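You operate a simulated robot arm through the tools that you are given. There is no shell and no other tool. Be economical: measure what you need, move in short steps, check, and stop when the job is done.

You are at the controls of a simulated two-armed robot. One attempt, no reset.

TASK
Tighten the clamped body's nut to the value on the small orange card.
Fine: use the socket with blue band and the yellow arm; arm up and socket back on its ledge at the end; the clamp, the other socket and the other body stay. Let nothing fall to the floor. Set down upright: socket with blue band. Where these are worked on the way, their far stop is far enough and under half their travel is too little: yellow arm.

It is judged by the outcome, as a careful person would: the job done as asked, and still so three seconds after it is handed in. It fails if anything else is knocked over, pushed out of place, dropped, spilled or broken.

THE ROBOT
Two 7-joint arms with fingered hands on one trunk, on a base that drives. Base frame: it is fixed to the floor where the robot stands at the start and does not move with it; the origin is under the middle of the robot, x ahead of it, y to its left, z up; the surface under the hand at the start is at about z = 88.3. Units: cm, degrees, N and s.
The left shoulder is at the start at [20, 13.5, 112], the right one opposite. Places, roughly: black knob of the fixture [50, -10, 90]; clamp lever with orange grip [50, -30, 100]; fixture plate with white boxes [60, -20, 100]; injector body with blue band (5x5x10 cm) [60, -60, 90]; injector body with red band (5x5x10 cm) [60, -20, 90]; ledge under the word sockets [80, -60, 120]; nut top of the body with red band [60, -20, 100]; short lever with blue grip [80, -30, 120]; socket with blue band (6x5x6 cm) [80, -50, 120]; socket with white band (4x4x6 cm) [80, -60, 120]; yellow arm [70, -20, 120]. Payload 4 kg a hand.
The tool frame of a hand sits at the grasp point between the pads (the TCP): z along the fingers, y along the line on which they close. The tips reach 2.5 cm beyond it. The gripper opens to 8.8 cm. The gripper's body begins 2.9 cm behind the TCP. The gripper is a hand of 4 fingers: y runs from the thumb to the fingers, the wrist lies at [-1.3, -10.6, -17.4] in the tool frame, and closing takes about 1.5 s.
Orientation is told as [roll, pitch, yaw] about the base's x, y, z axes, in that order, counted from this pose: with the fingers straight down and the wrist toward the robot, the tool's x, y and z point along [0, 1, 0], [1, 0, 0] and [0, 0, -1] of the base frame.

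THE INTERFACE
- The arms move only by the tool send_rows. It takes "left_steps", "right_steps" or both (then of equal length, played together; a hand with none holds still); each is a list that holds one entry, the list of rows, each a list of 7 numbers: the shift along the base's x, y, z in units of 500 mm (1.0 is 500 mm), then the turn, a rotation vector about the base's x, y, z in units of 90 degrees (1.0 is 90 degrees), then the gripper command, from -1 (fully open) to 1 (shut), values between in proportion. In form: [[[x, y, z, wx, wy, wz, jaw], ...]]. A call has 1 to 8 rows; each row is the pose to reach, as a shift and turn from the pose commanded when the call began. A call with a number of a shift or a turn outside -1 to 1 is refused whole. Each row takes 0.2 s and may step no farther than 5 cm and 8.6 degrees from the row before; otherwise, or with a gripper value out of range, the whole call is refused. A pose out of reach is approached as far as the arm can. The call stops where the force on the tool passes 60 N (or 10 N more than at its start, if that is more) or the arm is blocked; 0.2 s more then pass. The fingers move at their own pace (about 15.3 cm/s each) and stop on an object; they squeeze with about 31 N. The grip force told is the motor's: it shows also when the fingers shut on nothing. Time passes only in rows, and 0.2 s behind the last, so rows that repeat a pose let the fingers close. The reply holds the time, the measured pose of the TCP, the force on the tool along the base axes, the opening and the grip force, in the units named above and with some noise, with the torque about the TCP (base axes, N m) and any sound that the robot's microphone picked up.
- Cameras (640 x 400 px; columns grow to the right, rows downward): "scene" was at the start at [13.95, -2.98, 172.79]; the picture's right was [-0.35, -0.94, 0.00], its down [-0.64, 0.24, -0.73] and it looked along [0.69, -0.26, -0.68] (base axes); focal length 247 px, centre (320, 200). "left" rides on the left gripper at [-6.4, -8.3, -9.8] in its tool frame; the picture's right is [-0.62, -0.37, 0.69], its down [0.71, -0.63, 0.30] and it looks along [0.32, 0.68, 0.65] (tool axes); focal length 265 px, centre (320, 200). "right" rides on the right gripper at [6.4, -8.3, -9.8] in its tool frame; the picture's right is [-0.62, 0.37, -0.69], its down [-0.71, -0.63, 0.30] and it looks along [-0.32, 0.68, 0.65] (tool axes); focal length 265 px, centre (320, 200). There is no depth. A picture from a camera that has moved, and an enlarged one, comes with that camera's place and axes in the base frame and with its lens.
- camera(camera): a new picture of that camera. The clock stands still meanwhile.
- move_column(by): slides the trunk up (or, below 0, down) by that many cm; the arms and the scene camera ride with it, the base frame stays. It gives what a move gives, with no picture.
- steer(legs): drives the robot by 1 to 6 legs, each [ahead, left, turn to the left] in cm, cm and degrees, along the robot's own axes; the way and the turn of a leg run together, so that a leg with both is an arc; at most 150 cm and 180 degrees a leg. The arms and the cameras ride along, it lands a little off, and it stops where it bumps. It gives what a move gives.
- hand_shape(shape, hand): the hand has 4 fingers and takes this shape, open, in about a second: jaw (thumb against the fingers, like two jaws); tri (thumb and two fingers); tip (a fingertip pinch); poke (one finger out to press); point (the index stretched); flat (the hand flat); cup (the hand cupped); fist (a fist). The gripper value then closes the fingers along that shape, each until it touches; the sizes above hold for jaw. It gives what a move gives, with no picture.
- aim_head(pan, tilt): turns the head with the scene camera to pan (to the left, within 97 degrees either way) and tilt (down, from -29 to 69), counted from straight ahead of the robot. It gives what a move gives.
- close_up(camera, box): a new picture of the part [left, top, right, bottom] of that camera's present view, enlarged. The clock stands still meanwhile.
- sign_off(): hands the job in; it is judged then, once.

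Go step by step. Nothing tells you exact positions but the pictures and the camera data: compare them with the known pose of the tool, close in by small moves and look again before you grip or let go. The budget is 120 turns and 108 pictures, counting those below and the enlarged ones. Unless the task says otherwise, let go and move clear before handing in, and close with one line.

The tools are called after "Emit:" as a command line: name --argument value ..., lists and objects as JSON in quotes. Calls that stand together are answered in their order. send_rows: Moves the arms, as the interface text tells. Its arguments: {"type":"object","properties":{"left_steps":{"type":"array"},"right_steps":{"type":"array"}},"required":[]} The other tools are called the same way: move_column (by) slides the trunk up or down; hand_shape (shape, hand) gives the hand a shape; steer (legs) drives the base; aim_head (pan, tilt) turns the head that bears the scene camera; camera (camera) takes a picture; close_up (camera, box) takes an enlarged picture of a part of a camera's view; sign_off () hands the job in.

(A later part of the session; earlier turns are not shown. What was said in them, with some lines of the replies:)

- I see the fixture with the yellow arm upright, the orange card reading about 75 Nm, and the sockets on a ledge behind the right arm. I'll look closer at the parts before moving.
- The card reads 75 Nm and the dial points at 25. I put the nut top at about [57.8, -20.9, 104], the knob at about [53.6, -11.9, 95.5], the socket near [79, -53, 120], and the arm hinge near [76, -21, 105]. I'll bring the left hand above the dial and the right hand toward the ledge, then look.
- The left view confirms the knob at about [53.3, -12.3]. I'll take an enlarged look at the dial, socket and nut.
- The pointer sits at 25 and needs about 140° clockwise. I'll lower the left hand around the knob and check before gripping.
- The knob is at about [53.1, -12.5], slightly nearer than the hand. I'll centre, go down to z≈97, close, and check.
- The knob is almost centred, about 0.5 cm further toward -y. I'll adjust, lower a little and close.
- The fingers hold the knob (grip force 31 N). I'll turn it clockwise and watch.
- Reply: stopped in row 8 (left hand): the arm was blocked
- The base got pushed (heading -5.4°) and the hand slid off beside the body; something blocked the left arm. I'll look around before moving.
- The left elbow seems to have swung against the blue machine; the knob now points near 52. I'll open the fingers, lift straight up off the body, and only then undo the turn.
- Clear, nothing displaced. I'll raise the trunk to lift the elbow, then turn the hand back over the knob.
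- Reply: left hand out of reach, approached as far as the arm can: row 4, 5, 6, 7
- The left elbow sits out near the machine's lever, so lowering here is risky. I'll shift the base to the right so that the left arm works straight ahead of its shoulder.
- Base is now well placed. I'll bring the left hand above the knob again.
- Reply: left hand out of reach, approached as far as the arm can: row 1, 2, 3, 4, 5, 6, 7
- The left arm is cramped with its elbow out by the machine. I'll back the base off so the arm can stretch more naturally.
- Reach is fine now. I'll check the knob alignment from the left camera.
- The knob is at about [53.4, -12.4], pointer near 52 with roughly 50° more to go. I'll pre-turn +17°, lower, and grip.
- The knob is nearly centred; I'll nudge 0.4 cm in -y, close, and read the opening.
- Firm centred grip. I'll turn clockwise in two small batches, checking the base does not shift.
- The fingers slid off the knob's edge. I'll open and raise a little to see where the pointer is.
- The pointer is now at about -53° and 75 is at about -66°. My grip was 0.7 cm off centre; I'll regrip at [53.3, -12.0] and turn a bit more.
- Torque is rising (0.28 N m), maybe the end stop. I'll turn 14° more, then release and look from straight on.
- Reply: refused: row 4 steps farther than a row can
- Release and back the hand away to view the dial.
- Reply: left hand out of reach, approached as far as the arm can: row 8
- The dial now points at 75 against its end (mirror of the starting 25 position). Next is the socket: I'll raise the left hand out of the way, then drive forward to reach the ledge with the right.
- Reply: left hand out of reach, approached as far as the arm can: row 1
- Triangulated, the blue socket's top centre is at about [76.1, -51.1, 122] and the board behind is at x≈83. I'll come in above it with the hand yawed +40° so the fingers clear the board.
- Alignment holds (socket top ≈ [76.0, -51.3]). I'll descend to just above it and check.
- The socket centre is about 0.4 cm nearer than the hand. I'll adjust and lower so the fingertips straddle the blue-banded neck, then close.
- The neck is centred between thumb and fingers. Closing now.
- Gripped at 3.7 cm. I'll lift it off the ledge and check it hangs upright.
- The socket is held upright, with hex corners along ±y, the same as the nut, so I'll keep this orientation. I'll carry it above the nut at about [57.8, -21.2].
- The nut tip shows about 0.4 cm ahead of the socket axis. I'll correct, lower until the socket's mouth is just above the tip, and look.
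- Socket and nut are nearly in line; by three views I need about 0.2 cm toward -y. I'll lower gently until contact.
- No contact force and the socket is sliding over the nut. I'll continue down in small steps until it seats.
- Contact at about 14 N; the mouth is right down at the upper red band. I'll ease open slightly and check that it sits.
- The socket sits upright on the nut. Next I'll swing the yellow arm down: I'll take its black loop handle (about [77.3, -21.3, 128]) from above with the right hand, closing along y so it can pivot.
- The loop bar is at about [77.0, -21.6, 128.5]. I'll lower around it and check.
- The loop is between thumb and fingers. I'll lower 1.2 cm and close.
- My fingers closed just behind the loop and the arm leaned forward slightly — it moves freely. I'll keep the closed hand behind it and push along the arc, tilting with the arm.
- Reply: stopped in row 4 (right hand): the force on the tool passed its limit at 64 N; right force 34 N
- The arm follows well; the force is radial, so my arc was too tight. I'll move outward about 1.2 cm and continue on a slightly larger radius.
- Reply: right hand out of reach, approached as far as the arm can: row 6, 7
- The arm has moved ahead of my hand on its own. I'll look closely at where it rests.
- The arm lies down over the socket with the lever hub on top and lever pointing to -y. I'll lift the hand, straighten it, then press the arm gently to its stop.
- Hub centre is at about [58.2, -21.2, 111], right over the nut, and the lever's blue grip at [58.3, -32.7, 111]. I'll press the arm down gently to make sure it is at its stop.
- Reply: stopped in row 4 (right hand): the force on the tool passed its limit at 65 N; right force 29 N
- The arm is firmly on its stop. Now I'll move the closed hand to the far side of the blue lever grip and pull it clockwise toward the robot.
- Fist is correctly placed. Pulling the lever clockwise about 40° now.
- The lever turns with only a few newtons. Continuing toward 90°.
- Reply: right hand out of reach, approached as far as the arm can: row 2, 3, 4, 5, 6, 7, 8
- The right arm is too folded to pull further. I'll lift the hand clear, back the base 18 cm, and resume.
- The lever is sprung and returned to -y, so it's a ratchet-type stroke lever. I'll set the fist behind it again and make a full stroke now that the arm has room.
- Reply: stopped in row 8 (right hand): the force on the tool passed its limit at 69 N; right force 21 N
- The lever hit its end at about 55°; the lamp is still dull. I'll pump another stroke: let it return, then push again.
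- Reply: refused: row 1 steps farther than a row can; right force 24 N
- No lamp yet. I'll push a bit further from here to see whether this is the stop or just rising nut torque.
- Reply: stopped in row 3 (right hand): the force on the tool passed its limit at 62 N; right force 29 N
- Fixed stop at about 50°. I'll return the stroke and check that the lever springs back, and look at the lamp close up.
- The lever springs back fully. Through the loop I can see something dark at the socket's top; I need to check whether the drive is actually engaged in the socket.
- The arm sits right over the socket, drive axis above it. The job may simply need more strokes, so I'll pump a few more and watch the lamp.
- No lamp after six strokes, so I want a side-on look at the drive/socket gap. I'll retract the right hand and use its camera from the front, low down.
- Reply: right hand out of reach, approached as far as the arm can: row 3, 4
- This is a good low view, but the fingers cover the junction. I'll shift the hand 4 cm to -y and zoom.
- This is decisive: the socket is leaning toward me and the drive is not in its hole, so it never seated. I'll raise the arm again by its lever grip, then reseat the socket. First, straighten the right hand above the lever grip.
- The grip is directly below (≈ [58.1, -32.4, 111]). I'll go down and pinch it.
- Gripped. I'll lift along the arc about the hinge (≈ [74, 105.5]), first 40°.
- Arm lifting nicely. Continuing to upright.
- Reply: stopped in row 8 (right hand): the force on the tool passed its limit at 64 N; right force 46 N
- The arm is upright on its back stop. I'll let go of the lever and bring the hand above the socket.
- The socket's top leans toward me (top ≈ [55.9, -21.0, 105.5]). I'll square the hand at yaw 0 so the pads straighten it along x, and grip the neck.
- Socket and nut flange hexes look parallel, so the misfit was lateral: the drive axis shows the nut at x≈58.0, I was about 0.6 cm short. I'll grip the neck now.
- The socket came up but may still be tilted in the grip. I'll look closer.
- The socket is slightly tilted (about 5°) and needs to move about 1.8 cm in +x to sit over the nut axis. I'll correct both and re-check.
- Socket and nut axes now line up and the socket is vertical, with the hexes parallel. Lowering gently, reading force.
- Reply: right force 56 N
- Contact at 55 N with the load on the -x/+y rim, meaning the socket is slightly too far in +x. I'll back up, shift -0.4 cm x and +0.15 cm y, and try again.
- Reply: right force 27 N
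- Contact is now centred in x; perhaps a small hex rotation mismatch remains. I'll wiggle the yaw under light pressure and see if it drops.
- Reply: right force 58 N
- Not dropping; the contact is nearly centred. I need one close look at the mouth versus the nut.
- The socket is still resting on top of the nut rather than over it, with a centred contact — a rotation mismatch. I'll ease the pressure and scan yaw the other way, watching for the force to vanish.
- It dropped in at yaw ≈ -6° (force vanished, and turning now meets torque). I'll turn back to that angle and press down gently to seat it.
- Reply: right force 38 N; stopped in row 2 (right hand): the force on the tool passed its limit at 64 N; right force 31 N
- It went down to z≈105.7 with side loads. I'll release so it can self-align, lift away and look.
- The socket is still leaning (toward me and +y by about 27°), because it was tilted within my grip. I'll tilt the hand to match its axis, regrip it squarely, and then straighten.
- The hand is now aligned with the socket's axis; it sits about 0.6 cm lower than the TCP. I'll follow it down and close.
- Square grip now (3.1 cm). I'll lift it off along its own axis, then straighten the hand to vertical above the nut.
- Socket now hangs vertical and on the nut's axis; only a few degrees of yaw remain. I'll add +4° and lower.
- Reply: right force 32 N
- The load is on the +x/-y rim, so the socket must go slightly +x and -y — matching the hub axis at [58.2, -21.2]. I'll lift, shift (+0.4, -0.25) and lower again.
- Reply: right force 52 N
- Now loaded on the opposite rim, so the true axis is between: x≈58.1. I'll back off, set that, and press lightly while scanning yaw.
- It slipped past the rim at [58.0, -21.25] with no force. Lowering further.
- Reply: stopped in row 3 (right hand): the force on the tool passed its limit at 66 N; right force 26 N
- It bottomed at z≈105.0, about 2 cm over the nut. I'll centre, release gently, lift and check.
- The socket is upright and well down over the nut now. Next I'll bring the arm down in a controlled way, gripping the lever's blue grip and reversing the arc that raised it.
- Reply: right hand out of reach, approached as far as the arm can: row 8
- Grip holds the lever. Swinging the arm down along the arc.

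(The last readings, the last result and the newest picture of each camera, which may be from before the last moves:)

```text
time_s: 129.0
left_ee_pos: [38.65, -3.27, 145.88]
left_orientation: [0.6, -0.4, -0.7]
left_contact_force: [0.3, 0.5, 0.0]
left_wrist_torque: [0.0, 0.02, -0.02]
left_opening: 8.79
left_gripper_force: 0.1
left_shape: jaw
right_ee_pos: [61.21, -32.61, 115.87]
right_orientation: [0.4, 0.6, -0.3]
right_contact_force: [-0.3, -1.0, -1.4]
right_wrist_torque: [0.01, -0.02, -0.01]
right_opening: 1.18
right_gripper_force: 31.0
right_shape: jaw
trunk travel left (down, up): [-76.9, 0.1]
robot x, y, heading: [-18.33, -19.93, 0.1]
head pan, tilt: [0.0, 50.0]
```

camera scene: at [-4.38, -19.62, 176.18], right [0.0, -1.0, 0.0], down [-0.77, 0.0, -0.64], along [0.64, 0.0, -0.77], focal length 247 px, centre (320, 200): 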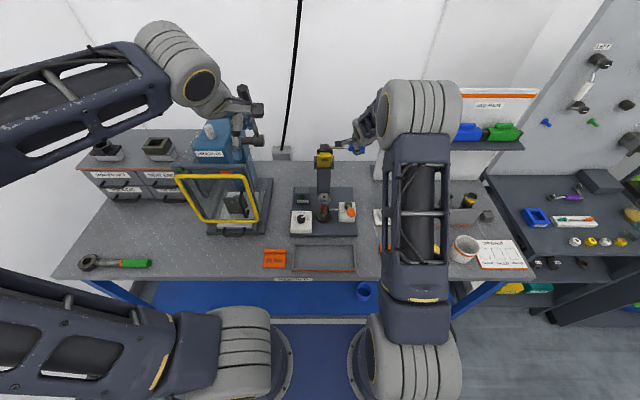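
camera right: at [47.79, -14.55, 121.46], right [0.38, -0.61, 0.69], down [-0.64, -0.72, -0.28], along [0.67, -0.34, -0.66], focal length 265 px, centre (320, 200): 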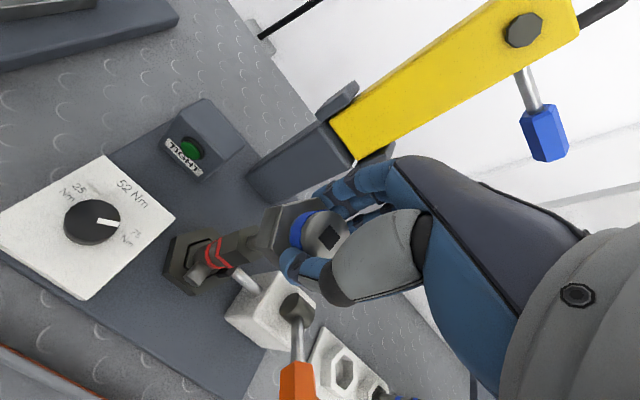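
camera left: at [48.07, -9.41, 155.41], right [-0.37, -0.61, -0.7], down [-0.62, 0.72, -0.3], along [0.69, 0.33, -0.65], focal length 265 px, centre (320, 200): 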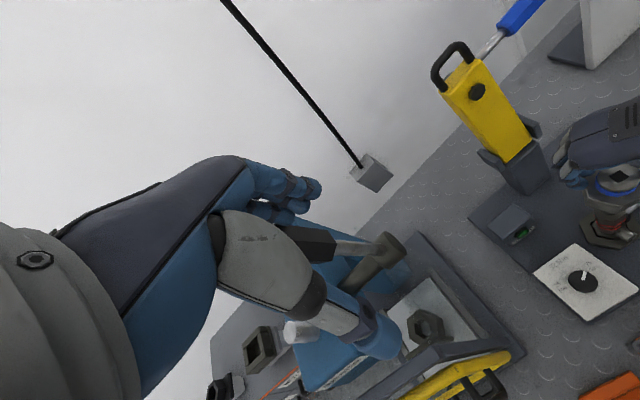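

Going well; lowering the last part in small steps.

Emit:
send_rows --right_steps '[[[-0.018, 0, -0.019, 0, 0, 0, 1], [-0.034, 0, -0.039, 0, 0, 0, 1], [-0.046, 0, -0.06, 0, 0, 0, 1], [-0.056, 0, -0.08, 0, 0, 0, 1], [-0.062, 0, -0.096, 0, 0, 0, 1]]]'

```text
time_s: 130.2
left_ee_pos: [38.54, -3.32, 145.82]
left_orientation: [0.6, -0.3, -0.7]
left_contact_force: [-0.6, 1.0, 0.8]
left_wrist_torque: [0.0, 0.01, -0.01]
left_opening: 8.79
left_gripper_force: 0.0
left_shape: jaw
right_ee_pos: [57.89, -32.61, 111.19]
right_orientation: [0.6, 0.7, -0.4]
right_contact_force: [1.0, 0.7, -2.1]
right_wrist_torque: [-0.04, -0.03, 0.0]
right_opening: 1.19
right_gripper_force: 30.9
right_shape: jaw
trunk travel left (down, up): [-76.9, 0.1]
robot x, y, heading: [-18.21, -19.41, -0.0]
head pan, tilt: [0.0, 50.0]
```

Emit:
send_rows --right_steps '[[[-0.002, 0, -0.012, 0, 0, 0, 1], [-0.004, 0, -0.024, 0, 0, 0, 1], [-0.006, 0, -0.036, 0, 0, 0, 1]]]'

Emit:
close_up --camera "scene" --box '[285, 150, 385, 220]'

```text
time_s: 131.0
left_ee_pos: [38.47, -3.32, 145.87]
left_orientation: [0.6, -0.3, -0.7]
left_contact_force: [0.2, -0.2, 0.7]
left_wrist_torque: [-0.01, -0.01, 0.02]
left_opening: 8.77
left_gripper_force: 0.1
left_shape: jaw
right_ee_pos: [57.69, -32.63, 109.39]
right_orientation: [0.4, 0.6, -0.3]
right_contact_force: [-0.2, 0.4, -1.4]
right_wrist_torque: [-0.02, -0.04, 0.0]
right_opening: 1.19
right_gripper_force: 31.3
right_shape: jaw
trunk travel left (down, up): [-76.9, 0.1]
robot x, y, heading: [-18.02, -19.76, 0.0]
head pan, tilt: [0.0, 50.0]
```

```text
5.71 times, centred on (335, 185) of scene
camera zoom: at [-4.44, -19.61, 176.18], right [0.0, -1.0, 0.0], down [-0.77, 0.0, -0.64], along [0.64, 0.0, -0.77], focal length 1412 px, centre (234, 286)
```

zoom: 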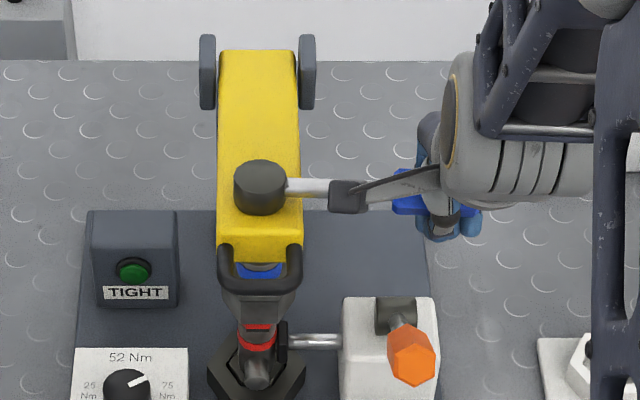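

The arm is down with the socket upright under it and the hole now hidden — the drive should be in. I still hold the lever, so I'll stroke it clockwise with the hand turning along.

Emit:
send_rows --right_steps '[[[-0.032, 0.002, 0, 0, 0, -0.089, 1], [-0.063, 0.009, 0, 0, 0, -0.178, 1], [-0.093, 0.02, 0, 0, 0, -0.267, 1], [-0.121, 0.035, 0, 0, 0, -0.356, 1], [-0.147, 0.053, 0, 0, 0, -0.444, 1], [-0.169, 0.075, 0, 0, 0, -0.533, 1]]]'

```text
time_s: 132.4
left_ee_pos: [38.55, -3.32, 145.87]
left_orientation: [0.7, -0.4, -0.7]
left_contact_force: [0.2, 1.3, 1.1]
left_wrist_torque: [-0.02, 0.01, -0.01]
left_opening: 8.77
left_gripper_force: 0.0
left_shape: jaw
right_ee_pos: [49.11, -28.87, 109.19]
right_orientation: [0.4, 0.6, -48.5]
right_contact_force: [5.4, 0.3, -3.4]
right_wrist_torque: [0.01, 0.07, 0.03]
right_opening: 1.22
right_gripper_force: 31.0
right_shape: jaw
trunk travel left (down, up): [-76.9, 0.1]
robot x, y, heading: [-18.1, -19.86, 0.1]
head pan, tilt: [0.0, 50.0]
```

Emit:
send_rows --right_steps '[[[-0.01, 0.012, 0, 0, 0, -0.045, 1], [-0.02, 0.025, 0, 0, 0, -0.089, 1]]]'

```text
time_s: 133.0
left_ee_pos: [38.6, -3.36, 145.89]
left_orientation: [0.6, -0.4, -0.8]
left_contact_force: [-0.3, 0.3, 0.0]
left_wrist_torque: [-0.02, -0.02, -0.02]
left_opening: 8.79
left_gripper_force: 0.0
left_shape: jaw
right_ee_pos: [48.29, -27.65, 109.34]
right_orientation: [0.5, 0.4, -56.5]
right_contact_force: [10.2, -6.4, -3.2]
right_wrist_torque: [0.12, 0.17, 0.05]
right_opening: 1.13
right_gripper_force: 30.9
right_shape: jaw
trunk travel left (down, up): [-76.9, 0.1]
robot x, y, heading: [-18.39, -19.49, -0.0]
head pan, tilt: [0.0, 50.0]
```

Emit:
send_rows --right_steps '[[[0.02, -0.025, 0, 0, 0, 0.089, 1], [0.042, -0.047, 0, 0, 0, 0.178, 1], [0.068, -0.066, 0, 0, 0, 0.267, 1], [0.096, -0.081, 0, 0, 0, 0.356, 1], [0.126, -0.092, 0, 0, 0, 0.444, 1], [0.157, -0.098, 0, 0, 0, 0.533, 1], [0.189, -0.1, 0, 0, 0, 0.622, 1]]]'

Emit:
send_rows --right_steps '[[[-0.032, 0.002, 0, 0, 0, -0.089, 1], [-0.063, 0.009, 0, 0, 0, -0.178, 1], [-0.093, 0.02, 0, 0, 0, -0.267, 1], [-0.121, 0.035, 0, 0, 0, -0.356, 1], [-0.147, 0.053, 0, 0, 0, -0.444, 1], [-0.169, 0.075, 0, 0, 0, -0.533, 1], [-0.189, 0.1, 0, 0, 0, -0.622, 1]]]'

```text
time_s: 134.6
left_ee_pos: [38.49, -3.29, 145.81]
left_orientation: [0.6, -0.4, -0.6]
left_contact_force: [-0.3, 0.3, 0.2]
left_wrist_torque: [-0.02, -0.02, 0.0]
left_opening: 8.75
left_gripper_force: 0.2
left_shape: jaw
right_ee_pos: [57.79, -32.59, 109.48]
right_orientation: [0.4, 0.5, -0.1]
right_contact_force: [0.0, -5.2, -2.2]
right_wrist_torque: [0.07, -0.01, 0.0]
right_opening: 1.16
right_gripper_force: 30.9
right_shape: jaw
trunk travel left (down, up): [-76.9, 0.1]
robot x, y, heading: [-18.43, -19.56, 0.0]
head pan, tilt: [0.0, 50.0]
```

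```text
time_s: 136.2
left_ee_pos: [38.52, -3.41, 145.87]
left_orientation: [0.6, -0.5, -0.7]
left_contact_force: [0.3, 0.2, -0.3]
left_wrist_torque: [0.05, 0.02, 0.02]
left_opening: 8.77
left_gripper_force: 0.2
left_shape: jaw
right_ee_pos: [48.07, -27.75, 109.42]
right_orientation: [0.6, 0.6, -56.6]
right_contact_force: [7.5, -1.6, -2.6]
right_wrist_torque: [0.02, 0.07, 0.05]
right_opening: 1.15
right_gripper_force: 30.9
right_shape: jaw
trunk travel left (down, up): [-76.9, 0.1]
robot x, y, heading: [-18.6, -19.55, 0.2]
head pan, tilt: [0.0, 50.0]
```

Little resistance so far. I'll continue this stroke further to find its stop.

Emit:
send_rows --right_steps '[[[-0.008, 0.014, 0, 0, 0, -0.045, 1], [-0.016, 0.027, 0, 0, 0, -0.089, 1], [-0.022, 0.042, 0, 0, 0, -0.133, 1], [-0.028, 0.057, 0, 0, 0, -0.178, 1]]]'

```text
time_s: 136.8
left_ee_pos: [38.62, -3.53, 145.81]
left_orientation: [0.7, -0.4, -0.7]
left_contact_force: [-0.2, 0.3, -0.5]
left_wrist_torque: [-0.02, 0.04, -0.02]
left_opening: 8.77
left_gripper_force: 0.0
left_shape: jaw
right_ee_pos: [48.23, -27.33, 109.67]
right_orientation: [1.2, -0.5, -64.8]
right_contact_force: [24.5, -19.6, -5.3]
right_wrist_torque: [0.31, 0.4, 0.3]
right_opening: 1.25
right_gripper_force: 31.6
right_shape: jaw
trunk travel left (down, up): [-76.9, 0.1]
robot x, y, heading: [-17.82, -20.18, 0.4]
head pan, tilt: [0.0, 50.0]
stopped in row 3 (right hand): the force on the tool passed its limit at 65 N (the readings are from after the stop); the commanded pose is now the measured one
```

End stop found at about 58°, so those are full strokes. I'll pump several more, listening for a click.

Emit:
send_rows --right_steps '[[[0.016, -0.023, 0, 0, 0, 0.09, 1], [0.036, -0.045, 0, 0, 0, 0.18, 1], [0.059, -0.064, 0, 0, 0, 0.27, 1], [0.083, -0.079, 0, 0, 0, 0.36, 1], [0.108, -0.091, 0, 0, 0, 0.45, 1], [0.136, -0.1, 0, 0, 0, 0.54, 1], [0.166, -0.106, 0, 0, 0, 0.63, 1], [0.193, -0.107, 0, 0, 0, 0.72, 1]]]'

Emit:
send_rows --right_steps '[[[-0.032, 0.002, 0, 0, 0, -0.089, 1], [-0.063, 0.009, 0, 0, 0, -0.178, 1], [-0.093, 0.02, 0, 0, 0, -0.267, 1], [-0.121, 0.035, 0, 0, 0, -0.356, 1], [-0.147, 0.053, 0, 0, 0, -0.444, 1], [-0.169, 0.075, 0, 0, 0, -0.533, 1], [-0.187, 0.097, 0, 0, 0, -0.61, 1], [-0.1945, 0.107, 0, 0, 0, -0.65, 1]]]'

Emit:
send_rows --right_steps '[[[0.0075, -0.01, 0, 0, 0, 0.04, 1], [0.0255, -0.032, 0, 0, 0, 0.117, 1], [0.0475, -0.054, 0, 0, 0, 0.206, 1], [0.0735, -0.072, 0, 0, 0, 0.294, 1], [0.1015, -0.087, 0, 0, 0, 0.383, 1], [0.1315, -0.098, 0, 0, 0, 0.472, 1], [0.1625, -0.105, 0, 0, 0, 0.561, 1], [0.1945, -0.107, 0, 0, 0, 0.65, 1]]]'

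Emit:
send_rows --right_steps '[[[-0.032, 0.002, 0, 0, 0, -0.089, 1], [-0.063, 0.009, 0, 0, 0, -0.178, 1], [-0.093, 0.02, 0, 0, 0, -0.267, 1], [-0.121, 0.035, 0, 0, 0, -0.356, 1], [-0.147, 0.053, 0, 0, 0, -0.444, 1], [-0.169, 0.075, 0, 0, 0, -0.533, 1], [-0.187, 0.097, 0, 0, 0, -0.61, 1], [-0.1945, 0.107, 0, 0, 0, -0.65, 1]]]'

```text
time_s: 138.7
left_ee_pos: [38.48, -3.25, 145.88]
left_orientation: [0.6, -0.4, -0.7]
left_contact_force: [-1.3, 0.3, 0.6]
left_wrist_torque: [-0.01, -0.03, -0.01]
left_opening: 8.81
left_gripper_force: 0.0
left_shape: jaw
right_ee_pos: [57.65, -32.23, 109.65]
right_orientation: [1.0, -0.2, 0.2]
right_contact_force: [-0.2, -7.4, -2.5]
right_wrist_torque: [0.06, 0.02, -0.07]
right_opening: 1.13
right_gripper_force: 31.0
right_shape: jaw
trunk travel left (down, up): [-76.9, 0.1]
robot x, y, heading: [-18.28, -19.88, -0.1]
head pan, tilt: [0.0, 50.0]
```

```text
time_s: 140.4
left_ee_pos: [38.72, -3.51, 145.79]
left_orientation: [0.6, -0.3, -0.8]
left_contact_force: [0.1, 0.2, 1.1]
left_wrist_torque: [-0.04, 0.01, -0.05]
left_opening: 8.76
left_gripper_force: 0.0
left_shape: jaw
right_ee_pos: [48.05, -27.3, 109.75]
right_orientation: [1.3, -0.6, -58.7]
right_contact_force: [33.3, -25.4, -6.8]
right_wrist_torque: [0.4, 0.48, 0.24]
right_opening: 1.22
right_gripper_force: 31.1
right_shape: jaw
trunk travel left (down, up): [-76.9, 0.1]
robot x, y, heading: [-18.38, -19.96, 0.0]
head pan, tilt: [0.0, 50.0]
```

```text
time_s: 142.2
left_ee_pos: [38.53, -3.35, 145.87]
left_orientation: [0.6, -0.4, -0.6]
left_contact_force: [0.5, -0.2, -0.2]
left_wrist_torque: [0.0, -0.01, 0.02]
left_opening: 8.76
left_gripper_force: 0.1
left_shape: jaw
right_ee_pos: [57.67, -32.38, 109.78]
right_orientation: [1.0, -0.2, 0.2]
right_contact_force: [-0.1, -8.2, -2.5]
right_wrist_torque: [0.11, 0.02, -0.1]
right_opening: 1.11
right_gripper_force: 31.5
right_shape: jaw
trunk travel left (down, up): [-76.9, 0.1]
robot x, y, heading: [-18.69, -19.04, 0.4]
head pan, tilt: [0.0, 50.0]
```

```text
time_s: 144.1
left_ee_pos: [38.68, -3.57, 146.01]
left_orientation: [0.5, -0.2, -0.8]
left_contact_force: [0.1, -0.7, -0.6]
left_wrist_torque: [-0.03, 0.03, -0.01]
left_opening: 8.77
left_gripper_force: 0.1
left_shape: jaw
right_ee_pos: [48.22, -27.26, 109.74]
right_orientation: [1.4, -0.6, -58.6]
right_contact_force: [34.0, -26.9, -6.5]
right_wrist_torque: [0.38, 0.51, 0.35]
right_opening: 1.23
right_gripper_force: 31.0
right_shape: jaw
trunk travel left (down, up): [-76.9, 0.1]
robot x, y, heading: [-18.48, -19.53, 0.1]
head pan, tilt: [0.0, 50.0]
```

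No click heard. I'll spend one picture on the lamp and the drive.

Emit:
close_up --camera "scene" --box '[295, 165, 355, 215]'

```text
8.00 times, centred on (325, 190) of scene
camera zoom: at [-4.21, -19.83, 176.16], right [0.0, -1.0, 0.0], down [-0.77, 0.0, -0.64], along [0.64, 0.0, -0.77], focal length 1976 px, centre (280, 280)
```

zoom: 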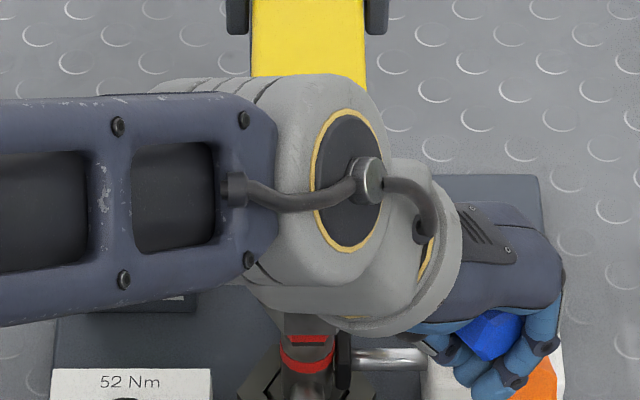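

My forearm hid the lamp. I'll verify by touch instead: return the lever, release, and press the arm top — if it now sits lower than the 108.7 measured with the leaning socket, the drive is engaged.

Emit:
send_rows --right_steps '[[[0.0075, -0.01, 0, 0, 0, 0.04, 1], [0.0255, -0.032, 0, 0, 0, 0.117, 1], [0.0475, -0.054, 0, 0, 0, 0.206, 1], [0.0735, -0.072, 0, 0, 0, 0.294, 1], [0.1015, -0.087, 0, 0, 0, 0.383, 1], [0.1315, -0.098, 0, 0, 0, 0.472, 1], [0.1625, -0.105, 0, 0, 0, 0.561, 1], [0.1945, -0.107, 0, 0, 0, 0.65, 1]]]'

Emit:
send_rows --right_steps '[[[0, 0, 0, 0, 0, 0, -0.3], [0, 0, 0, 0, 0, 0, -1], [0, 0, 0.08, 0, 0, 0, -1], [0, 0, 0.17, 0, 0, 0, -1], [0, 0, 0.25, 0, 0, 0, 0], [0.04, 0.08, 0.25, 0, 0, 0, 1], [0.08, 0.16, 0.25, 0, 0, 0, 1], [0.124, 0.224, 0.25, 0, 0, 0, 1]]]'

Emit:
send_rows --right_steps '[[[0, 0, -0.08, 0, 0, 0, 1], [0, 0, -0.16, 0, 0, 0, 1], [0, 0, -0.2, 0, 0, 0, 1], [0, 0, -0.21, 0, 0, 0, 1], [0, 0, -0.22, 0, 0, 0, 1], [0, 0, -0.23, 0, 0, 0, 1], [0, 0, -0.24, 0, 0, 0, 1], [0, 0, -0.25, 0, 0, 0, 1]]]'

```text
time_s: 145.8
left_ee_pos: [38.57, -3.36, 145.89]
left_orientation: [0.6, -0.5, -0.7]
left_contact_force: [0.3, 0.8, -0.4]
left_wrist_torque: [-0.02, 0.0, -0.02]
left_opening: 8.81
left_gripper_force: 0.1
left_shape: jaw
right_ee_pos: [57.61, -32.34, 109.64]
right_orientation: [0.9, -0.2, 0.2]
right_contact_force: [0.6, -8.9, -3.0]
right_wrist_torque: [0.07, 0.03, -0.11]
right_opening: 1.13
right_gripper_force: 30.7
right_shape: jaw
trunk travel left (down, up): [-76.9, 0.1]
robot x, y, heading: [-18.54, -19.52, 0.2]
head pan, tilt: [0.0, 50.0]
```

```text
time_s: 147.7
left_ee_pos: [38.62, -3.4, 145.92]
left_orientation: [0.6, -0.5, -0.9]
left_contact_force: [-0.2, 0.0, -0.2]
left_wrist_torque: [0.03, -0.02, 0.02]
left_opening: 8.78
left_gripper_force: 0.0
left_shape: jaw
right_ee_pos: [63.58, -21.01, 122.36]
right_orientation: [0.9, -0.3, 0.1]
right_contact_force: [0.1, -1.0, -0.6]
right_wrist_torque: [0.01, 0.03, 0.04]
right_opening: 0.0
right_gripper_force: 30.9
right_shape: jaw
trunk travel left (down, up): [-76.9, 0.1]
robot x, y, heading: [-18.35, -19.59, -0.0]
head pan, tilt: [0.0, 50.0]
```

```text
time_s: 149.4
left_ee_pos: [38.51, -3.52, 146.04]
left_orientation: [0.6, -0.5, -0.7]
left_contact_force: [0.6, 0.5, 0.0]
left_wrist_torque: [0.02, 0.02, -0.04]
left_opening: 8.79
left_gripper_force: 0.0
left_shape: jaw
right_ee_pos: [64.43, -20.8, 111.02]
right_orientation: [1.3, -1.9, 0.2]
right_contact_force: [13.3, -1.2, 57.3]
right_wrist_torque: [0.12, -0.2, -0.01]
right_opening: 0.02
right_gripper_force: 31.4
right_shape: jaw
trunk travel left (down, up): [-76.9, 0.1]
robot x, y, heading: [-18.43, -19.66, -0.0]
head pan, tilt: [0.0, 50.0]
```

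The arm rests at the same hard stop, so it is fully down. I'll regrip the lever and pump more full strokes, ending with the lever home where the lamp is visible.

Emit:
send_rows --right_steps '[[[0, 0, 0.1, 0, 0, 0, 1], [0, 0, 0.19, 0, 0, 0, 0], [-0.03, -0.07, 0.25, 0, 0, 0, -1], [-0.07, -0.15, 0.27, 0, 0, 0, -1], [-0.118, -0.228, 0.27, 0, 0, 0, -1], [-0.118, -0.228, 0.18, 0, 0, 0, -1], [-0.118, -0.228, 0.09, 0, 0, 0, -1], [-0.118, -0.228, -0.004, 0, 0, 0, -1]]]'

Emit:
send_rows --right_steps '[[[0, 0, 0, 0, 0, 0, 0], [0, 0, 0, 0, 0, 0, 1], [0, 0, 0, 0, 0, 0, 1], [0, 0, 0, 0, 0, 0, 1], [0, 0, 0, 0, 0, 0, 1]]]'

Emit:
send_rows --right_steps '[[[-0.032, 0.002, 0, 0, 0, -0.089, 1], [-0.063, 0.009, 0, 0, 0, -0.178, 1], [-0.093, 0.02, 0, 0, 0, -0.267, 1], [-0.121, 0.035, 0, 0, 0, -0.356, 1], [-0.147, 0.053, 0, 0, 0, -0.444, 1], [-0.169, 0.075, 0, 0, 0, -0.533, 1], [-0.187, 0.097, 0, 0, 0, -0.61, 1], [-0.1945, 0.107, 0, 0, 0, -0.65, 1]]]'

Emit:
send_rows --right_steps '[[[0.0075, -0.01, 0, 0, 0, 0.04, 1], [0.0255, -0.032, 0, 0, 0, 0.117, 1], [0.0475, -0.054, 0, 0, 0, 0.206, 1], [0.0735, -0.072, 0, 0, 0, 0.294, 1], [0.1015, -0.087, 0, 0, 0, 0.383, 1], [0.1315, -0.098, 0, 0, 0, 0.472, 1], [0.1625, -0.105, 0, 0, 0, 0.561, 1], [0.1945, -0.107, 0, 0, 0, 0.65, 1]]]'

```text
time_s: 151.2
left_ee_pos: [38.56, -3.48, 145.9]
left_orientation: [0.6, -0.5, -0.7]
left_contact_force: [-0.6, -0.1, 0.1]
left_wrist_torque: [0.02, 0.0, -0.02]
left_opening: 8.77
left_gripper_force: 0.1
left_shape: jaw
right_ee_pos: [57.66, -32.36, 109.43]
right_orientation: [1.0, -0.2, 0.2]
right_contact_force: [-0.6, -0.8, -0.4]
right_wrist_torque: [-0.01, -0.02, 0.0]
right_opening: 8.77
right_gripper_force: 0.1
right_shape: jaw
trunk travel left (down, up): [-76.9, 0.1]
robot x, y, heading: [-17.9, -19.87, 0.4]
head pan, tilt: [0.0, 50.0]
```

```text
time_s: 152.4
left_ee_pos: [38.49, -3.37, 145.77]
left_orientation: [0.6, -0.4, -0.7]
left_contact_force: [0.6, 0.5, -0.3]
left_wrist_torque: [-0.02, 0.03, 0.01]
left_opening: 8.81
left_gripper_force: 0.0
left_shape: jaw
right_ee_pos: [57.76, -32.4, 109.24]
right_orientation: [1.0, -0.2, 0.1]
right_contact_force: [-1.6, -0.4, -3.4]
right_wrist_torque: [-0.01, 0.02, 0.08]
right_opening: 1.11
right_gripper_force: 31.0
right_shape: jaw
trunk travel left (down, up): [-76.9, 0.1]
robot x, y, heading: [-18.13, -19.77, 0.0]
head pan, tilt: [0.0, 50.0]
```

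```text
time_s: 154.2
left_ee_pos: [38.72, -3.43, 145.97]
left_orientation: [0.6, -0.4, -0.8]
left_contact_force: [-0.3, -0.5, -0.1]
left_wrist_torque: [0.01, 0.04, -0.02]
left_opening: 8.78
left_gripper_force: 0.0
left_shape: jaw
right_ee_pos: [48.14, -27.22, 109.53]
right_orientation: [1.0, -0.5, -58.7]
right_contact_force: [20.5, -16.6, -3.5]
right_wrist_torque: [0.12, 0.2, 0.29]
right_opening: 0.99
right_gripper_force: 31.2
right_shape: jaw
trunk travel left (down, up): [-76.9, 0.1]
robot x, y, heading: [-18.56, -19.63, 0.2]
head pan, tilt: [0.0, 50.0]
```

```text
time_s: 156.1
left_ee_pos: [38.55, -3.34, 145.84]
left_orientation: [0.6, -0.4, -0.7]
left_contact_force: [0.6, 0.0, -0.4]
left_wrist_torque: [0.0, -0.02, 0.0]
left_opening: 8.77
left_gripper_force: 0.0
left_shape: jaw
right_ee_pos: [58.18, -32.66, 109.56]
right_orientation: [0.8, -0.3, 0.0]
right_contact_force: [1.0, -14.7, -4.1]
right_wrist_torque: [0.2, 0.05, -0.03]
right_opening: 0.9
right_gripper_force: 30.7
right_shape: jaw
trunk travel left (down, up): [-76.9, 0.1]
robot x, y, heading: [-18.49, -19.52, 0.2]
head pan, tilt: [0.0, 50.0]
```

Emit:
send_rows --right_steps '[[[-0.032, 0.002, 0, 0, 0, -0.089, 1], [-0.063, 0.009, 0, 0, 0, -0.178, 1], [-0.093, 0.02, 0, 0, 0, -0.267, 1], [-0.121, 0.035, 0, 0, 0, -0.356, 1], [-0.147, 0.053, 0, 0, 0, -0.444, 1], [-0.169, 0.075, 0, 0, 0, -0.533, 1], [-0.187, 0.097, 0, 0, 0, -0.61, 1], [-0.1985, 0.113, 0, 0, 0, -0.67, 1]]]'

Emit:
send_rows --right_steps '[[[0.0075, -0.01, 0, 0, 0, 0.04, 1], [0.0255, -0.032, 0, 0, 0, 0.117, 1], [0.0475, -0.054, 0, 0, 0, 0.206, 1], [0.0735, -0.072, 0, 0, 0, 0.294, 1], [0.1015, -0.087, 0, 0, 0, 0.383, 1], [0.1315, -0.098, 0, 0, 0, 0.472, 1], [0.1625, -0.105, 0, 0, 0, 0.561, 1], [0.1945, -0.107, 0, 0, 0, 0.65, 1]]]'

Emit:
send_rows --right_steps '[[[-0.032, 0.002, 0, 0, 0, -0.089, 1], [-0.063, 0.009, 0, 0, 0, -0.178, 1], [-0.093, 0.02, 0, 0, 0, -0.267, 1], [-0.121, 0.035, 0, 0, 0, -0.356, 1], [-0.147, 0.053, 0, 0, 0, -0.444, 1], [-0.169, 0.075, 0, 0, 0, -0.533, 1], [-0.187, 0.097, 0, 0, 0, -0.61, 1], [-0.1985, 0.113, 0, 0, 0, -0.67, 1]]]'

Emit:
send_rows --right_steps '[[[0.0075, -0.01, 0, 0, 0, 0.04, 1], [0.0255, -0.032, 0, 0, 0, 0.117, 1], [0.0475, -0.054, 0, 0, 0, 0.206, 1], [0.0735, -0.072, 0, 0, 0, 0.294, 1], [0.1015, -0.087, 0, 0, 0, 0.383, 1], [0.1315, -0.098, 0, 0, 0, 0.472, 1], [0.1625, -0.105, 0, 0, 0, 0.561, 1], [0.1945, -0.107, 0, 0, 0, 0.65, 1]]]'

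Emit:
close_up --camera "scene" --box '[285, 155, 375, 215]'

```text
time_s: 157.8
left_ee_pos: [38.58, -3.53, 145.8]
left_orientation: [0.6, -0.4, -0.8]
left_contact_force: [-1.0, -0.1, 0.6]
left_wrist_torque: [0.01, -0.01, -0.02]
left_opening: 8.74
left_gripper_force: 0.1
left_shape: jaw
right_ee_pos: [48.24, -27.14, 109.5]
right_orientation: [1.2, -0.5, -60.4]
right_contact_force: [29.6, -18.6, -4.8]
right_wrist_torque: [0.24, 0.35, 0.51]
right_opening: 0.97
right_gripper_force: 30.6
right_shape: jaw
trunk travel left (down, up): [-76.9, 0.1]
robot x, y, heading: [-18.37, -19.81, -0.0]
head pan, tilt: [0.0, 50.0]
```

```text
time_s: 159.7
left_ee_pos: [38.57, -3.39, 145.87]
left_orientation: [0.6, -0.4, -0.6]
left_contact_force: [0.2, -0.1, 0.6]
left_wrist_torque: [-0.02, 0.01, -0.03]
left_opening: 8.78
left_gripper_force: 0.1
left_shape: jaw
right_ee_pos: [57.58, -32.27, 109.51]
right_orientation: [0.9, -0.1, -1.6]
right_contact_force: [0.0, -8.8, -3.3]
right_wrist_torque: [0.11, 0.04, -0.02]
right_opening: 0.83
right_gripper_force: 31.3
right_shape: jaw
trunk travel left (down, up): [-76.9, 0.1]
robot x, y, heading: [-18.31, -19.83, -0.1]
head pan, tilt: [0.0, 50.0]
```

```text
time_s: 161.4
left_ee_pos: [38.74, -3.58, 145.92]
left_orientation: [0.7, -0.3, -0.8]
left_contact_force: [-0.7, 0.5, -0.1]
left_wrist_torque: [0.0, -0.04, 0.01]
left_opening: 8.79
left_gripper_force: 0.0
left_shape: jaw
right_ee_pos: [48.12, -26.98, 109.77]
right_orientation: [1.4, -0.8, -62.2]
right_contact_force: [44.5, -28.9, -7.8]
right_wrist_torque: [0.48, 0.72, 0.76]
right_opening: 1.07
right_gripper_force: 30.8
right_shape: jaw
trunk travel left (down, up): [-76.9, 0.1]
robot x, y, heading: [-18.44, -19.56, -0.1]
head pan, tilt: [0.0, 50.0]
```

```text
time_s: 163.2
left_ee_pos: [38.57, -3.38, 145.86]
left_orientation: [0.5, -0.4, -0.7]
left_contact_force: [0.2, -0.4, 0.4]
left_wrist_torque: [0.03, 0.0, 0.0]
left_opening: 8.78
left_gripper_force: 0.0
left_shape: jaw
right_ee_pos: [57.41, -31.72, 109.46]
right_orientation: [0.9, -0.2, -3.4]
right_contact_force: [0.0, -9.9, -2.2]
right_wrist_torque: [0.09, 0.02, 0.03]
right_opening: 0.85
right_gripper_force: 30.9
right_shape: jaw
trunk travel left (down, up): [-76.9, 0.1]
robot x, y, heading: [-18.52, -19.8, 0.2]
head pan, tilt: [0.0, 50.0]
```

```text
6.67 times, centred on (330, 185) of scene
camera zoom: at [-4.41, -19.68, 176.17], right [0.0, -1.0, 0.0], down [-0.77, 0.0, -0.64], along [0.64, 0.0, -0.77], focal length 1647 px, centre (253, 300)
```

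zoom: 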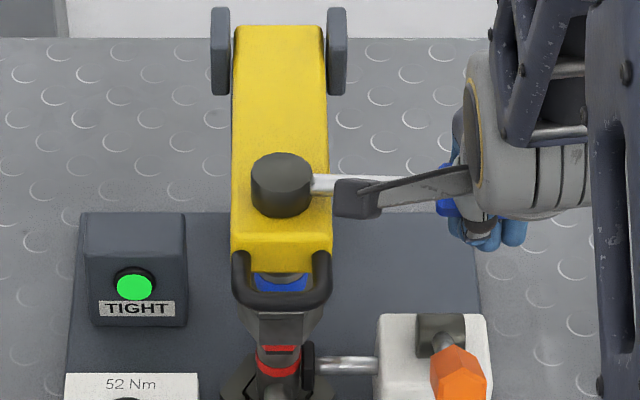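

The TIGHT lamp is now brightly lit: the nut is at 75 Nm. No pictures remain, so I'll go by known poses and forces. First I'll raise the arm back along its arc while holding the lever.

Emit:
send_rows --right_steps '[[[0.013, -0.006, 0.026, 0, 0, 0.02, 1], [0.028, -0.012, 0.051, 0, 0, 0.037, 1], [0.046, -0.014, 0.076, 0, 0, 0.037, 1], [0.066, -0.014, 0.099, 0, 0, 0.037, 1], [0.088, -0.014, 0.12, 0, 0, 0.037, 1], [0.11, -0.014, 0.14, 0, 0, 0.037, 1], [0.134, -0.014, 0.158, 0, 0, 0.037, 1], [0.16, -0.014, 0.174, 0, 0, 0.037, 1]]]'

Emit:
send_rows --right_steps '[[[0.035, 0, 0.018, 0, 0, 0, 1], [0.075, 0, 0.032, 0, 0, 0, 1], [0.115, 0, 0.041, 0, 0, 0, 1], [0.155, 0, 0.046, 0, 0, 0, 1], [0.195, 0, 0.045, 0, 0, 0, 1], [0.235, 0, 0.04, 0, 0, 0, 1], [0.27, 0, 0.031, 0, 0, 0, 1], [0.3, 0, 0.022, 0, 0, 0, 1]]]'

```text
time_s: 165.1
left_ee_pos: [38.56, -3.44, 145.88]
left_orientation: [0.6, -0.4, -0.7]
left_contact_force: [0.1, 0.8, 0.4]
left_wrist_torque: [-0.02, 0.03, -0.03]
left_opening: 8.79
left_gripper_force: 0.0
left_shape: jaw
right_ee_pos: [65.38, -32.49, 118.2]
right_orientation: [0.9, -0.2, -0.2]
right_contact_force: [-0.8, -0.9, -0.4]
right_wrist_torque: [0.02, 0.03, 0.01]
right_opening: 0.82
right_gripper_force: 31.1
right_shape: jaw
trunk travel left (down, up): [-76.9, 0.1]
robot x, y, heading: [-18.28, -19.52, 0.3]
head pan, tilt: [0.0, 50.0]
```

```text
time_s: 166.8
left_ee_pos: [38.23, -3.43, 146.03]
left_orientation: [0.6, -0.5, -0.9]
left_contact_force: [-0.6, -0.6, 0.0]
left_wrist_torque: [0.0, -0.02, -0.01]
left_opening: 8.79
left_gripper_force: 0.1
left_shape: jaw
right_ee_pos: [79.06, -32.6, 119.26]
right_orientation: [0.9, 1.1, 0.0]
right_contact_force: [-47.3, -0.9, 7.4]
right_wrist_torque: [0.12, -1.43, 0.23]
right_opening: 1.11
right_gripper_force: 31.0
right_shape: jaw
trunk travel left (down, up): [-76.9, 0.1]
robot x, y, heading: [-18.16, -19.38, 0.1]
head pan, tilt: [0.0, 50.0]
stopped in row 8 (right hand): the force on the tool passed its limit at 76 N (the readings are from after the stop); the commanded pose is now the measured one
```

Arm is upright against its stop. I'll release the lever, and go above the socket.

Emit:
send_rows --right_steps '[[[-0.006, 0, 0, 0, 0, 0, 0], [-0.006, 0, 0, 0, 0, 0, -1], [-0.006, -0.01, 0.08, 0, 0, 0, -1], [-0.06, -0.01, 0.15, 0, 0, 0, -1], [-0.14, 0, 0.19, 0, 0, 0, -1], [-0.23, 0.03, 0.2, 0, 0, 0, -1], [-0.32, 0.07, 0.2, 0, 0, 0, -1], [-0.4, 0.12, 0.18, 0, 0, 0, -1]]]'

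Emit:
send_rows --right_steps '[[[-0.01, 0.05, -0.05, 0, 0, 0, -1], [-0.02, 0.104, -0.1, 0, 0, -0.02, -1], [-0.021, 0.104, -0.19, 0, 0, -0.02, -1], [-0.021, 0.104, -0.27, 0, 0, -0.02, -1]]]'

```text
time_s: 168.6
left_ee_pos: [38.52, -3.42, 145.9]
left_orientation: [0.6, -0.4, -0.7]
left_contact_force: [0.2, 1.2, 0.3]
left_wrist_torque: [-0.03, -0.01, -0.03]
left_opening: 8.78
left_gripper_force: 0.0
left_shape: jaw
right_ee_pos: [59.09, -26.27, 128.15]
right_orientation: [0.9, 0.7, -0.1]
right_contact_force: [0.1, 0.2, 0.2]
right_wrist_torque: [0.05, 0.01, 0.03]
right_opening: 8.79
right_gripper_force: 0.1
right_shape: jaw
trunk travel left (down, up): [-76.9, 0.1]
robot x, y, heading: [-18.11, -19.97, -0.1]
head pan, tilt: [0.0, 50.0]
```

```text
time_s: 169.6
left_ee_pos: [38.53, -3.43, 145.89]
left_orientation: [0.6, -0.4, -0.8]
left_contact_force: [0.0, 0.0, -0.2]
left_wrist_torque: [0.0, 0.0, -0.02]
left_opening: 8.78
left_gripper_force: 0.1
left_shape: jaw
right_ee_pos: [58.54, -21.31, 114.48]
right_orientation: [0.8, 0.8, -1.9]
right_contact_force: [-0.2, -0.3, -0.8]
right_wrist_torque: [-0.03, -0.04, -0.01]
right_opening: 8.79
right_gripper_force: 0.0
right_shape: jaw
trunk travel left (down, up): [-76.9, 0.1]
robot x, y, heading: [-18.43, -19.67, 0.2]
head pan, tilt: [0.0, 50.0]
```

Emit:
send_rows --right_steps '[[[-0.006, 0, -0.08, 0, 0, 0, -1], [-0.012, -0.001, -0.14, 0, 0, 0, -1], [-0.012, -0.001, -0.184, 0, 0, 0, -1], [-0.012, -0.001, -0.184, 0, 0, 0, -0.3], [-0.012, -0.001, -0.184, 0, 0, 0, 0.3], [-0.012, -0.001, -0.184, 0, 0, 0, 1], [-0.012, -0.001, -0.184, 0, 0, 0, 1], [-0.012, -0.001, -0.184, 0, 0, 0, 1]]]'

```text
time_s: 171.4
left_ee_pos: [38.53, -3.36, 145.86]
left_orientation: [0.7, -0.4, -0.8]
left_contact_force: [0.1, -0.4, -0.1]
left_wrist_torque: [-0.02, -0.01, 0.02]
left_opening: 8.8
left_gripper_force: 0.1
left_shape: jaw
right_ee_pos: [57.81, -21.62, 105.55]
right_orientation: [1.0, 0.8, -1.8]
right_contact_force: [-0.2, 0.3, 0.5]
right_wrist_torque: [0.0, 0.03, -0.01]
right_opening: 1.98
right_gripper_force: 31.2
right_shape: jaw
trunk travel left (down, up): [-76.9, 0.1]
robot x, y, heading: [-18.35, -19.97, 0.1]
head pan, tilt: [0.0, 50.0]
```

The opening reads smaller than before (2.0 vs 2.9), so the grip may be too high or off-centre. I'll reopen, go 0.6 cm lower and 0.3 cm toward +y, and close again.

Emit:
send_rows --right_steps '[[[0, 0, 0, 0, 0, 0, 0], [0, 0, 0, 0, 0, 0, -0.8], [0.003, 0.005, -0.006, 0, 0, 0, -0.8], [0.003, 0.005, -0.012, 0, 0, 0, -0.8], [0.003, 0.005, -0.012, 0, 0, 0, 0], [0.003, 0.005, -0.012, 0, 0, 0, 1], [0.003, 0.005, -0.012, 0, 0, 0, 1], [0.003, 0.005, -0.012, 0, 0, 0, 1]]]'

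```text
time_s: 173.2
left_ee_pos: [38.54, -3.34, 145.9]
left_orientation: [0.6, -0.4, -0.8]
left_contact_force: [-0.1, 0.2, -0.1]
left_wrist_torque: [0.0, -0.02, -0.02]
left_opening: 8.75
left_gripper_force: 0.1
left_shape: jaw
right_ee_pos: [58.01, -21.16, 105.02]
right_orientation: [1.0, 0.5, -1.7]
right_contact_force: [0.5, -0.2, 19.1]
right_wrist_torque: [-0.01, -0.29, -0.01]
right_opening: 3.11
right_gripper_force: 31.2
right_shape: jaw
trunk travel left (down, up): [-76.9, 0.1]
robot x, y, heading: [-18.33, -19.61, -0.1]
head pan, tilt: [0.0, 50.0]
```

That's the right grip (3.1 cm, tips on the shoulder). Lifting straight up off the nut.

Emit:
send_rows --right_steps '[[[0, 0, 0.02, 0, 0, 0, 1], [0, 0, 0.05, 0, 0, 0, 1], [0, 0, 0.1, 0, 0, 0, 1], [0, 0, 0.18, 0, 0, 0, 1], [0, 0, 0.27, 0, 0, 0, 1], [-0.02, -0.04, 0.36, 0, 0, 0, 1], [-0.05, -0.1, 0.43, 0, 0, 0, 1], [-0.08, -0.17, 0.48, 0, 0, 0, 1]]]'

```text
refused: row 6 steps farther than a row can; nothing moved
```

Emit:
send_rows --right_steps '[[[0, 0, 0.02, 0, 0, 0, 1], [0, 0, 0.05, 0, 0, 0, 1], [0, 0, 0.1, 0, 0, 0, 1], [0, 0, 0.18, 0, 0, 0, 1], [0, 0, 0.27, 0, 0, 0, 1], [-0.02, -0.03, 0.35, 0, 0, 0, 1], [-0.05, -0.08, 0.42, 0, 0, 0, 1], [-0.08, -0.15, 0.48, 0, 0, 0, 1]]]'

```text
time_s: 175.0
left_ee_pos: [38.53, -3.28, 145.84]
left_orientation: [0.6, -0.4, -0.6]
left_contact_force: [0.4, 0.1, -0.2]
left_wrist_torque: [-0.04, 0.02, -0.03]
left_opening: 8.8
left_gripper_force: 0.0
left_shape: jaw
right_ee_pos: [53.98, -28.64, 128.73]
right_orientation: [0.7, 0.8, -1.7]
right_contact_force: [-0.1, 1.0, -1.2]
right_wrist_torque: [-0.02, -0.01, -0.01]
right_opening: 2.92
right_gripper_force: 31.0
right_shape: jaw
trunk travel left (down, up): [-76.9, 0.1]
robot x, y, heading: [-18.33, -19.66, 0.0]
head pan, tilt: [0.0, 50.0]
```

Held (2.9 cm, slight weight). I'll swing it clear to the right with yaw +40, then drive forward to the place where I picked it up.

Emit:
send_rows --right_steps '[[[-0.01, -0.05, 0.03, 0, 0, 0.058, 1], [-0.02, -0.1, 0.06, 0, 0, 0.116, 1], [-0.03, -0.15, 0.09, 0, 0, 0.174, 1], [-0.04, -0.2, 0.12, 0, 0, 0.232, 1], [-0.05, -0.25, 0.14, 0, 0, 0.29, 1], [-0.06, -0.3, 0.14, 0, 0, 0.348, 1], [-0.07, -0.35, 0.14, 0, 0, 0.406, 1], [-0.08, -0.4, 0.14, 0, 0, 0.466, 1]]]'

Emit:
steer --legs '[[18, 0, 0]]'

```text
time_s: 176.8
left_ee_pos: [38.56, -3.31, 145.8]
left_orientation: [0.6, -0.4, -0.8]
left_contact_force: [-0.6, -0.4, 0.9]
left_wrist_torque: [-0.04, 0.01, -0.03]
left_opening: 8.79
left_gripper_force: 0.1
left_shape: jaw
right_ee_pos: [49.9, -48.53, 135.8]
right_orientation: [0.8, 0.6, 40.3]
right_contact_force: [0.1, 0.0, -0.2]
right_wrist_torque: [0.0, 0.0, 0.0]
right_opening: 2.89
right_gripper_force: 32.0
right_shape: jaw
trunk travel left (down, up): [-76.9, 0.1]
robot x, y, heading: [-18.34, -19.69, 0.3]
head pan, tilt: [0.0, 50.0]
```

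```text
time_s: 178.3
left_ee_pos: [56.67, -3.34, 145.97]
left_orientation: [0.6, -0.3, -0.9]
left_contact_force: [0.4, 0.9, 0.0]
left_wrist_torque: [-0.01, -0.03, 0.02]
left_opening: 8.77
left_gripper_force: 0.0
left_shape: jaw
right_ee_pos: [67.94, -48.72, 135.92]
right_orientation: [0.9, 0.6, 40.0]
right_contact_force: [0.7, 1.0, -0.5]
right_wrist_torque: [-0.02, 0.0, 0.01]
right_opening: 2.89
right_gripper_force: 30.5
right_shape: jaw
trunk travel left (down, up): [-76.9, 0.1]
robot x, y, heading: [-0.49, -19.72, -0.2]
head pan, tilt: [0.0, 50.0]
```

At the ledge. I'll move over the original spot and descend to just above it.

Emit:
send_rows --right_steps '[[[0.05, -0.02, -0.03, 0, -0.004, 0, 1], [0.1, -0.04, -0.05, -0.001, -0.008, 0, 1], [0.159, -0.054, -0.08, -0.003, -0.0115, 0, 1], [0.159, -0.054, -0.15, -0.003, -0.0115, 0, 1], [0.159, -0.054, -0.21, -0.003, -0.0115, 0, 1], [0.159, -0.054, -0.24, -0.003, -0.0115, 0, 1]]]'

```text
time_s: 179.8
left_ee_pos: [56.58, -3.44, 145.96]
left_orientation: [0.6, -0.4, -1.0]
left_contact_force: [-0.5, -0.4, 0.2]
left_wrist_torque: [0.01, -0.03, 0.01]
left_opening: 8.77
left_gripper_force: 0.1
left_shape: jaw
right_ee_pos: [75.95, -51.74, 123.93]
right_orientation: [0.0, 0.1, 40.0]
right_contact_force: [-0.4, 0.1, -1.3]
right_wrist_torque: [0.0, -0.02, 0.02]
right_opening: 2.92
right_gripper_force: 31.7
right_shape: jaw
trunk travel left (down, up): [-76.9, 0.1]
robot x, y, heading: [-0.39, -19.8, 0.1]
head pan, tilt: [0.0, 50.0]
```

Emit:
send_rows --right_steps '[[[0, 0.005, -0.01, 0, 0, 0, 1], [0, 0.006, -0.02, 0, 0, 0, 1], [0, 0.006, -0.03, 0, 0, 0, 1], [0, 0.006, -0.036, 0, 0, 0, 1]]]'

```text
time_s: 180.8
left_ee_pos: [56.56, -3.32, 145.93]
left_orientation: [0.6, -0.4, -0.9]
left_contact_force: [0.1, -0.4, 0.2]
left_wrist_torque: [-0.02, -0.01, -0.02]
left_opening: 8.77
left_gripper_force: 0.0
left_shape: jaw
right_ee_pos: [75.9, -51.16, 122.44]
right_orientation: [-0.1, -0.2, 40.0]
right_contact_force: [-2.7, -0.4, 20.5]
right_wrist_torque: [0.14, -0.2, -0.02]
right_opening: 2.89
right_gripper_force: 31.2
right_shape: jaw
trunk travel left (down, up): [-76.9, 0.1]
robot x, y, heading: [-0.17, -19.78, -0.1]
head pan, tilt: [0.0, 50.0]
```

Contact with the ledge at z≈122.4. I'll press a touch to flatten it, open gently, and lift straight up.

Emit:
send_rows --right_steps '[[[0, 0, -0.004, 0, 0, 0, 1], [0, 0, 0.0, 0, 0, 0, 0.2], [0, 0, 0.0, 0, 0, 0, 0], [0, 0, 0.0, 0, 0, 0, -0.4], [0, 0, 0.0, 0, 0, 0, -0.7], [0, 0, 0.0, 0, 0, 0, -0.7], [0, 0, 0.02, 0, 0, 0, -0.7], [0, 0, 0.06, 0, 0, 0, -0.7]]]'

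Emit:
send_rows --right_steps '[[[0, 0, 0.06, 0, 0, 0, -0.7], [0, 0, 0.14, 0, 0, 0, -0.7], [0, 0, 0.23, 0, 0, 0, -0.7], [-0.06, 0, 0.3, 0, 0, 0, -0.7], [-0.14, 0, 0.34, 0, 0, 0, -0.7], [-0.22, -0.02, 0.36, 0, 0, 0, -0.7], [-0.3, -0.04, 0.36, 0, 0, 0, -0.7]]]'

```text
time_s: 182.6
left_ee_pos: [56.54, -3.53, 145.92]
left_orientation: [0.5, -0.3, -1.0]
left_contact_force: [1.6, 0.2, -1.3]
left_wrist_torque: [0.01, -0.02, -0.02]
left_opening: 8.76
left_gripper_force: 0.1
left_shape: jaw
right_ee_pos: [75.71, -51.18, 125.07]
right_orientation: [0.1, 0.3, 40.0]
right_contact_force: [0.2, -0.3, -0.5]
right_wrist_torque: [-0.02, -0.02, 0.01]
right_opening: 7.45
right_gripper_force: 0.1
right_shape: jaw
trunk travel left (down, up): [-76.9, 0.1]
robot x, y, heading: [-0.15, -19.57, -0.1]
head pan, tilt: [0.0, 50.0]
```

```text
time_s: 184.2
left_ee_pos: [56.61, -3.51, 145.84]
left_orientation: [0.6, -0.5, -0.9]
left_contact_force: [0.9, -0.1, -0.4]
left_wrist_torque: [0.01, 0.03, -0.01]
left_opening: 8.79
left_gripper_force: 0.1
left_shape: jaw
right_ee_pos: [60.4, -53.06, 143.05]
right_orientation: [0.1, 0.1, 40.0]
right_contact_force: [0.1, 0.2, 0.1]
right_wrist_torque: [0.0, 0.0, -0.01]
right_opening: 7.48
right_gripper_force: 0.0
right_shape: jaw
trunk travel left (down, up): [-76.9, 0.1]
robot x, y, heading: [-0.16, -19.64, 0.1]
head pan, tilt: [0.0, 50.0]
```

Everything is released and clear. I'll try for one last look at the ledge in case a picture is left.

Emit:
close_up --camera "right" --box '[100, 100, 400, 350]'

```text
refused: no pictures are left
```

No pictures are left. By the force readings, the socket stands on its ledge spot and the arm is against its upright stop, and the lamp was lit in my last picture, so I'm handing in.

Emit:
sign_off

```text
The job is handed in.
```

The clamped nut is tightened: I set the dial to 75 Nm and the TIGHT lamp lit. The yellow arm is back up and the blue-band socket is back on its ledge, both judged by force readings because I had no pictures left to confirm them at the end.
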